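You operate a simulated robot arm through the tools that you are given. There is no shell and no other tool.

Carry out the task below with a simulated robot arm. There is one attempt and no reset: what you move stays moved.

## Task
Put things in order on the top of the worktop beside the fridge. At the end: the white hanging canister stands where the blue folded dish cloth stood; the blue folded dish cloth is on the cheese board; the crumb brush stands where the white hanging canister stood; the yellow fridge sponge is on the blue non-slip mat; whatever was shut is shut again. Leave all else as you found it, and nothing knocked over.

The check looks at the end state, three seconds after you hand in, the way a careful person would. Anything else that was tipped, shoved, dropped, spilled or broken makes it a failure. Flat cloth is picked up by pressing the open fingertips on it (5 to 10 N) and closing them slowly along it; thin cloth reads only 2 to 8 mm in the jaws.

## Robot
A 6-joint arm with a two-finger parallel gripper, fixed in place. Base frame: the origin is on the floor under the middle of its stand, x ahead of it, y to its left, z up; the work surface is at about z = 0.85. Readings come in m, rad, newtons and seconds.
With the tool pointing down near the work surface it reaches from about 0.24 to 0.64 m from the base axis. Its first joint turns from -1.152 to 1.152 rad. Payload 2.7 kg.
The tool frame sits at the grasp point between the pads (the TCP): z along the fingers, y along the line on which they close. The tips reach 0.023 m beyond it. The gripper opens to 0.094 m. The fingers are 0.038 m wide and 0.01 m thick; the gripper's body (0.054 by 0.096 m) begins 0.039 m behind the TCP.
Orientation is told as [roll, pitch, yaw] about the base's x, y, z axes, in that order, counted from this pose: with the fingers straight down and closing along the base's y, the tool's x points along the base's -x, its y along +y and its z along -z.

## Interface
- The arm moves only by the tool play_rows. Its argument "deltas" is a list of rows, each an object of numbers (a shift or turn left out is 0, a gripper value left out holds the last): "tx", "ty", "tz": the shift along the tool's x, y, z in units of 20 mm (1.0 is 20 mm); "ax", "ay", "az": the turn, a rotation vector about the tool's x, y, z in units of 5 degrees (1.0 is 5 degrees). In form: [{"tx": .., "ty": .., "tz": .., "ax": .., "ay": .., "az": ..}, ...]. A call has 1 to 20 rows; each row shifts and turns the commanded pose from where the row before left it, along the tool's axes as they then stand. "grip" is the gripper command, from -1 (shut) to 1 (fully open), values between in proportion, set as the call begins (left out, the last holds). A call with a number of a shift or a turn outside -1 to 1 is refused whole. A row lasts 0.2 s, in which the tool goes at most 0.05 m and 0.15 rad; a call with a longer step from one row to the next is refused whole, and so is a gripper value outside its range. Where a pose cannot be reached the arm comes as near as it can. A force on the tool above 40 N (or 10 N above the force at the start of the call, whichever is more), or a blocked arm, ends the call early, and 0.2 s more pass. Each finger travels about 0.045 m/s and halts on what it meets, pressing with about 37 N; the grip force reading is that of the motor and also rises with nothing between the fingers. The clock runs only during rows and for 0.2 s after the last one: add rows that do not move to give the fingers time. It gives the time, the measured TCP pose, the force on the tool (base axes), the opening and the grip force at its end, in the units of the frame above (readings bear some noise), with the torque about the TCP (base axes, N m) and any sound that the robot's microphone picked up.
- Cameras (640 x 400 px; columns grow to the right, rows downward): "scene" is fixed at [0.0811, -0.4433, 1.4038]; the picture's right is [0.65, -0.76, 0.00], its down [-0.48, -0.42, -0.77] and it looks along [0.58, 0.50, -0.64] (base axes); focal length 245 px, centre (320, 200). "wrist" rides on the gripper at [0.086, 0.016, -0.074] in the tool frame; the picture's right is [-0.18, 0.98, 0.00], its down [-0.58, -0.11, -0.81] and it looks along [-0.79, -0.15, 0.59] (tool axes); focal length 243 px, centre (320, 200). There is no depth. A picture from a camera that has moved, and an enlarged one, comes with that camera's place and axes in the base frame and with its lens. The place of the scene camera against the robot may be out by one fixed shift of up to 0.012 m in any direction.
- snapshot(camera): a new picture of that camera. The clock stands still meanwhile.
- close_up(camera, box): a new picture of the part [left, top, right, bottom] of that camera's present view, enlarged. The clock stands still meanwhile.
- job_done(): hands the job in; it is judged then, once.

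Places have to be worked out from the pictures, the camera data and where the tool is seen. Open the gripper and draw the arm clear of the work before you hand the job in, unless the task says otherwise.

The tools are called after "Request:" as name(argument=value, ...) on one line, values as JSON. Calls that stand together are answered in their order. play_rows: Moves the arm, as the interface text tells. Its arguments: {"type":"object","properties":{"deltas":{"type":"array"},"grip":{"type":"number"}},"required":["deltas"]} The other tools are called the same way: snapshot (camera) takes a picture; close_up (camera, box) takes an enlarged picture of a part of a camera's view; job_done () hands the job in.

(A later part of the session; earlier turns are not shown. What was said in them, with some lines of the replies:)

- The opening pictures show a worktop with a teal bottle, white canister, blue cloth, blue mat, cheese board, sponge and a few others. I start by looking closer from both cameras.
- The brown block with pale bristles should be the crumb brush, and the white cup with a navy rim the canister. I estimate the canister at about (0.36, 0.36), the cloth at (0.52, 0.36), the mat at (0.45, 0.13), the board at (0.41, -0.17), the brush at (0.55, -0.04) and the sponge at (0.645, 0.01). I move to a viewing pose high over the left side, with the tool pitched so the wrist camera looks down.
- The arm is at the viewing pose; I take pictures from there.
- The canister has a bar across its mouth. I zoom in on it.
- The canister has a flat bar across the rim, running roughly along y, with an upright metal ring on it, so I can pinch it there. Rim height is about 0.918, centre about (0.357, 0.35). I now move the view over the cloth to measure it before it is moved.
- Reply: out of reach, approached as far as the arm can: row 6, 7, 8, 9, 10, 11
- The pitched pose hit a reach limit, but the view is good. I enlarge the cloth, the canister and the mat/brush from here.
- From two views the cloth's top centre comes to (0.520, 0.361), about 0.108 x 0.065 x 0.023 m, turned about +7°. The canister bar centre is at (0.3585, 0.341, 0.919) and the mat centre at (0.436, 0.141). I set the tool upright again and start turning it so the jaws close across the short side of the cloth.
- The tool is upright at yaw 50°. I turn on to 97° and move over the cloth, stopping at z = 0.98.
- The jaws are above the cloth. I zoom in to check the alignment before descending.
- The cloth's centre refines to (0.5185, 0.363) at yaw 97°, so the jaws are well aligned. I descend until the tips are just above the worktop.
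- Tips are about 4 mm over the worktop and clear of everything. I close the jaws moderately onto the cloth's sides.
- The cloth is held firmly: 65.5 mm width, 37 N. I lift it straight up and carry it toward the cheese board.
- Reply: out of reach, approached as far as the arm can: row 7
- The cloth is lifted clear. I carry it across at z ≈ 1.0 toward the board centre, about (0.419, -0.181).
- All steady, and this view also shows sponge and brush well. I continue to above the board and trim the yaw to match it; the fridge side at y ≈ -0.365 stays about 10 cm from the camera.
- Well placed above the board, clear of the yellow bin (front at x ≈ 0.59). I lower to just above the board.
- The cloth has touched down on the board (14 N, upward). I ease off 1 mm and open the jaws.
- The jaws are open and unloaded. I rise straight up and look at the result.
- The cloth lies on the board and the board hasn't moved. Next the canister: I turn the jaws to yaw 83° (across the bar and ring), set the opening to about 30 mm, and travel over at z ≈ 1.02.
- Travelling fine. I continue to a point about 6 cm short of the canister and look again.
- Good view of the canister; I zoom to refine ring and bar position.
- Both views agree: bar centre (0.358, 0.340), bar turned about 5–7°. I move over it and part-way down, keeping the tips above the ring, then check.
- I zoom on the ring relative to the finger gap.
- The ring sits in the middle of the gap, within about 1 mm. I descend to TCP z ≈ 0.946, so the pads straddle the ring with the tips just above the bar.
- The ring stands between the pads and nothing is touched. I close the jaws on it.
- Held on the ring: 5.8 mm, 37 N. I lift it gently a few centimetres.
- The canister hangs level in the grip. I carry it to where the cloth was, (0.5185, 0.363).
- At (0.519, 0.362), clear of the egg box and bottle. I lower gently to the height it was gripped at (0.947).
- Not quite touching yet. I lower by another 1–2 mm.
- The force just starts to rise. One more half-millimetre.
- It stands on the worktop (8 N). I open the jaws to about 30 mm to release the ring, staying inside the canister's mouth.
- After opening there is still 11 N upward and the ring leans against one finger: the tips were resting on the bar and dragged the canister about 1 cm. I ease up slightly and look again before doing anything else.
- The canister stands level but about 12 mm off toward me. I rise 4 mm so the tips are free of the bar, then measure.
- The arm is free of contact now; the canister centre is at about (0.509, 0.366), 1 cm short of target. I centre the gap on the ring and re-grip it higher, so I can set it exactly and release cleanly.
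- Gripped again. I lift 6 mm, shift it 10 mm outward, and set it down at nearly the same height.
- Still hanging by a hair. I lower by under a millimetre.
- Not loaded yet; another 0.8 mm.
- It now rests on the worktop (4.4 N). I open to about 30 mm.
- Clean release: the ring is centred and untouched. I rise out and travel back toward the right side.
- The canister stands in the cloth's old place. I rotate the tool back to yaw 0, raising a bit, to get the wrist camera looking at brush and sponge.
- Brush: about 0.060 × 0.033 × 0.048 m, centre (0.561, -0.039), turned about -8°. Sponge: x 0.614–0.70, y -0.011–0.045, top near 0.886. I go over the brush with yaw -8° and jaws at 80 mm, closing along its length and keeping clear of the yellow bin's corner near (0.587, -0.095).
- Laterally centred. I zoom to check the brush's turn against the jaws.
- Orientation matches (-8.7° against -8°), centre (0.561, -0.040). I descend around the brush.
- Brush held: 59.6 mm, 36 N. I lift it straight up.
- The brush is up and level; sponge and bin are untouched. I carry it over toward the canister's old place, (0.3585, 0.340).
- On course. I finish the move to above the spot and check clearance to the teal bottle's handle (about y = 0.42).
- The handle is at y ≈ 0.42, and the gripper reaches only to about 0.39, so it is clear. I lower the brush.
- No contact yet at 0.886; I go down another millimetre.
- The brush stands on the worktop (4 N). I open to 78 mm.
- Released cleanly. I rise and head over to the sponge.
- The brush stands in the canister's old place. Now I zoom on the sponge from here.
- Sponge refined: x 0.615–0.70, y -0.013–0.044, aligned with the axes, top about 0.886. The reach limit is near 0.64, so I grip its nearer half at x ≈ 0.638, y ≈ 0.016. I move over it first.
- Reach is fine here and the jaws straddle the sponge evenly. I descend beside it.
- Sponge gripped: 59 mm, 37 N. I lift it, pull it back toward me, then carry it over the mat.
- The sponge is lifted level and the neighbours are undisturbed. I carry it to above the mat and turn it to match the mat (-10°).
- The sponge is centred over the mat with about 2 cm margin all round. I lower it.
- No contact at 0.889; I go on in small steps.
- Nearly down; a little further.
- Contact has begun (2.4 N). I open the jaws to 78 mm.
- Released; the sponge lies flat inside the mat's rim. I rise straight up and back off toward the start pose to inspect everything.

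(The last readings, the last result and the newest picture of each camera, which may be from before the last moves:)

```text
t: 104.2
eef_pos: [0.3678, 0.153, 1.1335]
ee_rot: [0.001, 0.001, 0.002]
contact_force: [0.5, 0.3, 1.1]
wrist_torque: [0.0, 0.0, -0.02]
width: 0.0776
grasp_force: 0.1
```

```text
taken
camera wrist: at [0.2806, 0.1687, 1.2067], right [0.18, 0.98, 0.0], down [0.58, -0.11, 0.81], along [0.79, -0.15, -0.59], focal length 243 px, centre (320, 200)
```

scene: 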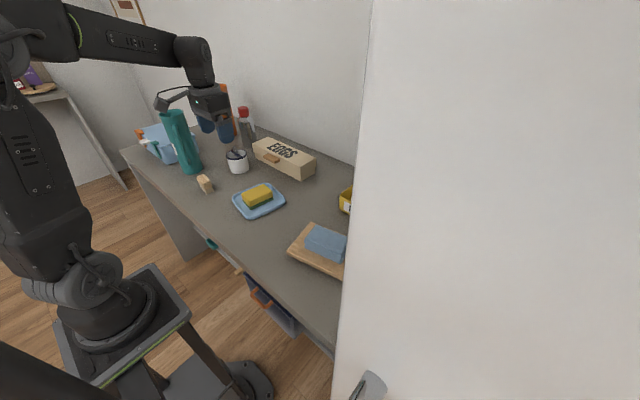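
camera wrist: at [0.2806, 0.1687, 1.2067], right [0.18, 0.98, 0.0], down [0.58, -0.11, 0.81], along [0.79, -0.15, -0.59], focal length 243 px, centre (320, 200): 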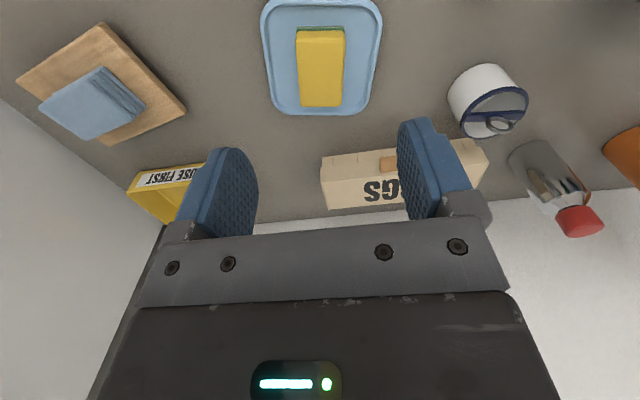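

All four items appear in place. I zoom in on the cloth and board, and on the other spots, to verify.

Request:
close_up(camera="wrist", box=[0, 10, 210, 160])

Request:
close_up(camera="scene", box=[270, 200, 370, 300])

Request:
close_up(camera="scene", box=[120, 90, 330, 230])

```text
2.67 times, centred on (105, 85) of wrist
camera zoom: at [0.2806, 0.1687, 1.2067], right [0.18, 0.98, 0.0], down [0.58, -0.11, 0.81], along [0.79, -0.15, -0.59], focal length 647 px, centre (893, 507)
```

zoom: 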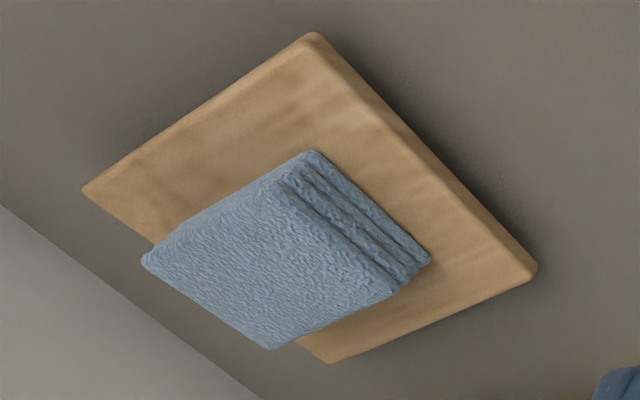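

```text
4.00 times, centred on (320, 250) of scene
camera zoom: at [0.0811, -0.4433, 1.4038], right [0.65, -0.76, 0.0], down [-0.48, -0.42, -0.77], along [0.58, 0.5, -0.64], focal length 980 px, centre (320, 0)
```

zoom: 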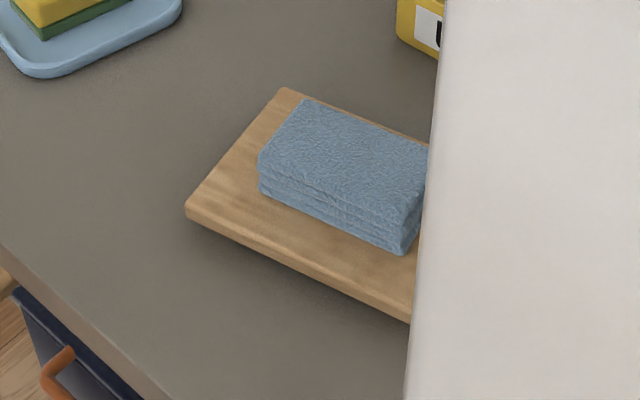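

```text
2.86 times, centred on (225, 160) of scene
camera zoom: at [0.0811, -0.4433, 1.4038], right [0.65, -0.76, 0.0], down [-0.48, -0.42, -0.77], along [0.58, 0.5, -0.64], focal length 700 px, centre (591, 314)
```

zoom: 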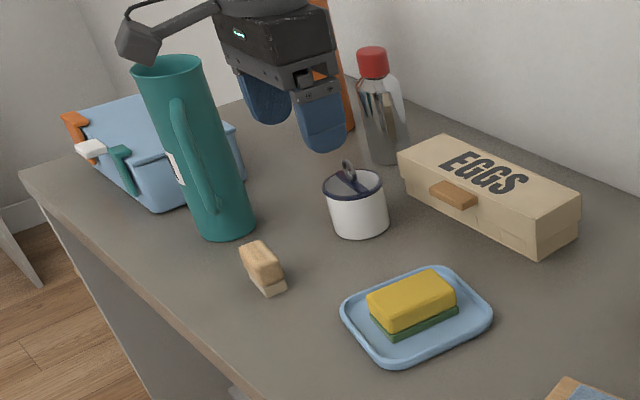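

The cloth lies fully on the board with all edges inside it, the board is unmoved, and canister, brush and sponge stand where they should; nothing was opened, so nothing needs shutting. I return to the start pose with the gripper fully open and take a last look.

Request:
play_rows(deltas=[{"tz": -0.85, "ty": 0.24}, {"tz": -0.85, "ty": 0.24}, {"tz": -0.85, "ty": 0.24}, {"tz": -0.85, "ty": 0.24}, {"tz": -0.85, "ty": 0.24}, {}, {}, {}], grip=1)

Request:
snapshot(camera="scene")

Request:
snapshot(camera="wrist")

```text
t: 106.0
eef_pos: [0.3676, 0.1763, 1.2184]
ee_rot: [0.0, -0.001, 0.0]
contact_force: [1.0, -0.3, -0.9]
wrist_torque: [0.03, -0.02, 0.03]
width: 0.0939
grasp_force: 0.0
```

```text
taken
```

scene: 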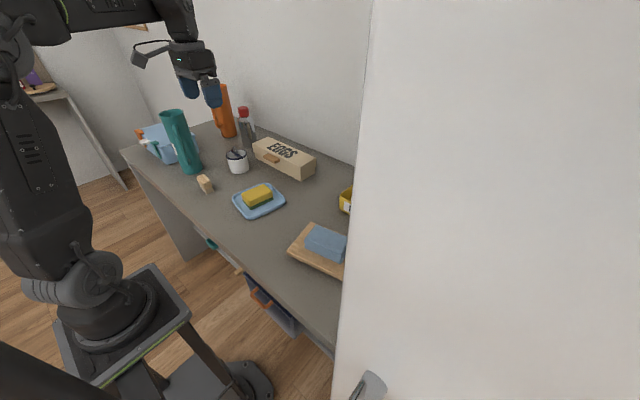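

```text
taken
camera wrist: at [0.2811, 0.1928, 1.2909], right [0.18, 0.98, 0.0], down [0.58, -0.11, 0.81], along [0.79, -0.15, -0.59], focal length 243 px, centre (320, 200)
```

wrist: 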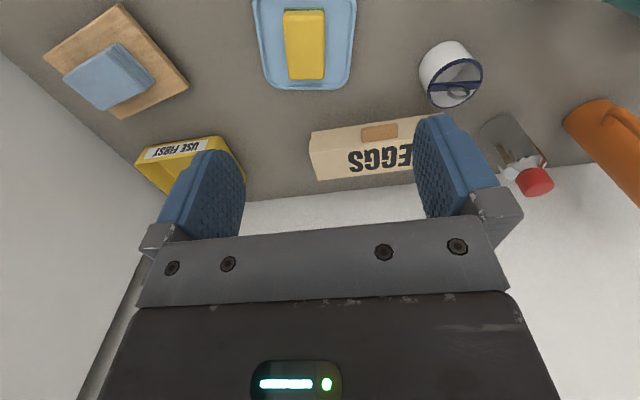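

The final pictures match the task: canister where the cloth was, cloth on the board, brush where the canister was, sponge on the mat, everything else unmoved, arm clear and gripper open. I hand the job in.

Request:
job_done()

```text
The job is handed in.
```

I moved all four items to where you asked and handed the job in. I haven't seen the check's result.

- **White hanging canister:** it stands where the blue dish cloth was. On the first release the fingertips dragged it about 1 cm, so I gripped it again and set it back on the spot.
- **Blue folded dish cloth:** it lies fully on the cheese board, about 8 mm in from the fridge-side edge.
- **Crumb brush:** it stands where the canister was, bristles down. I took this to be the wooden block with pale bristles.
- **Yellow fridge sponge:** it lies flat on the blue mat, inside its rim.

I opened nothing, so nothing needed shutting again. The navy drawer with the orange handle was already open and I left it that way. In the last pictures everything else is where it started and nothing is knocked over. The arm is back at its start pose with the gripper open.
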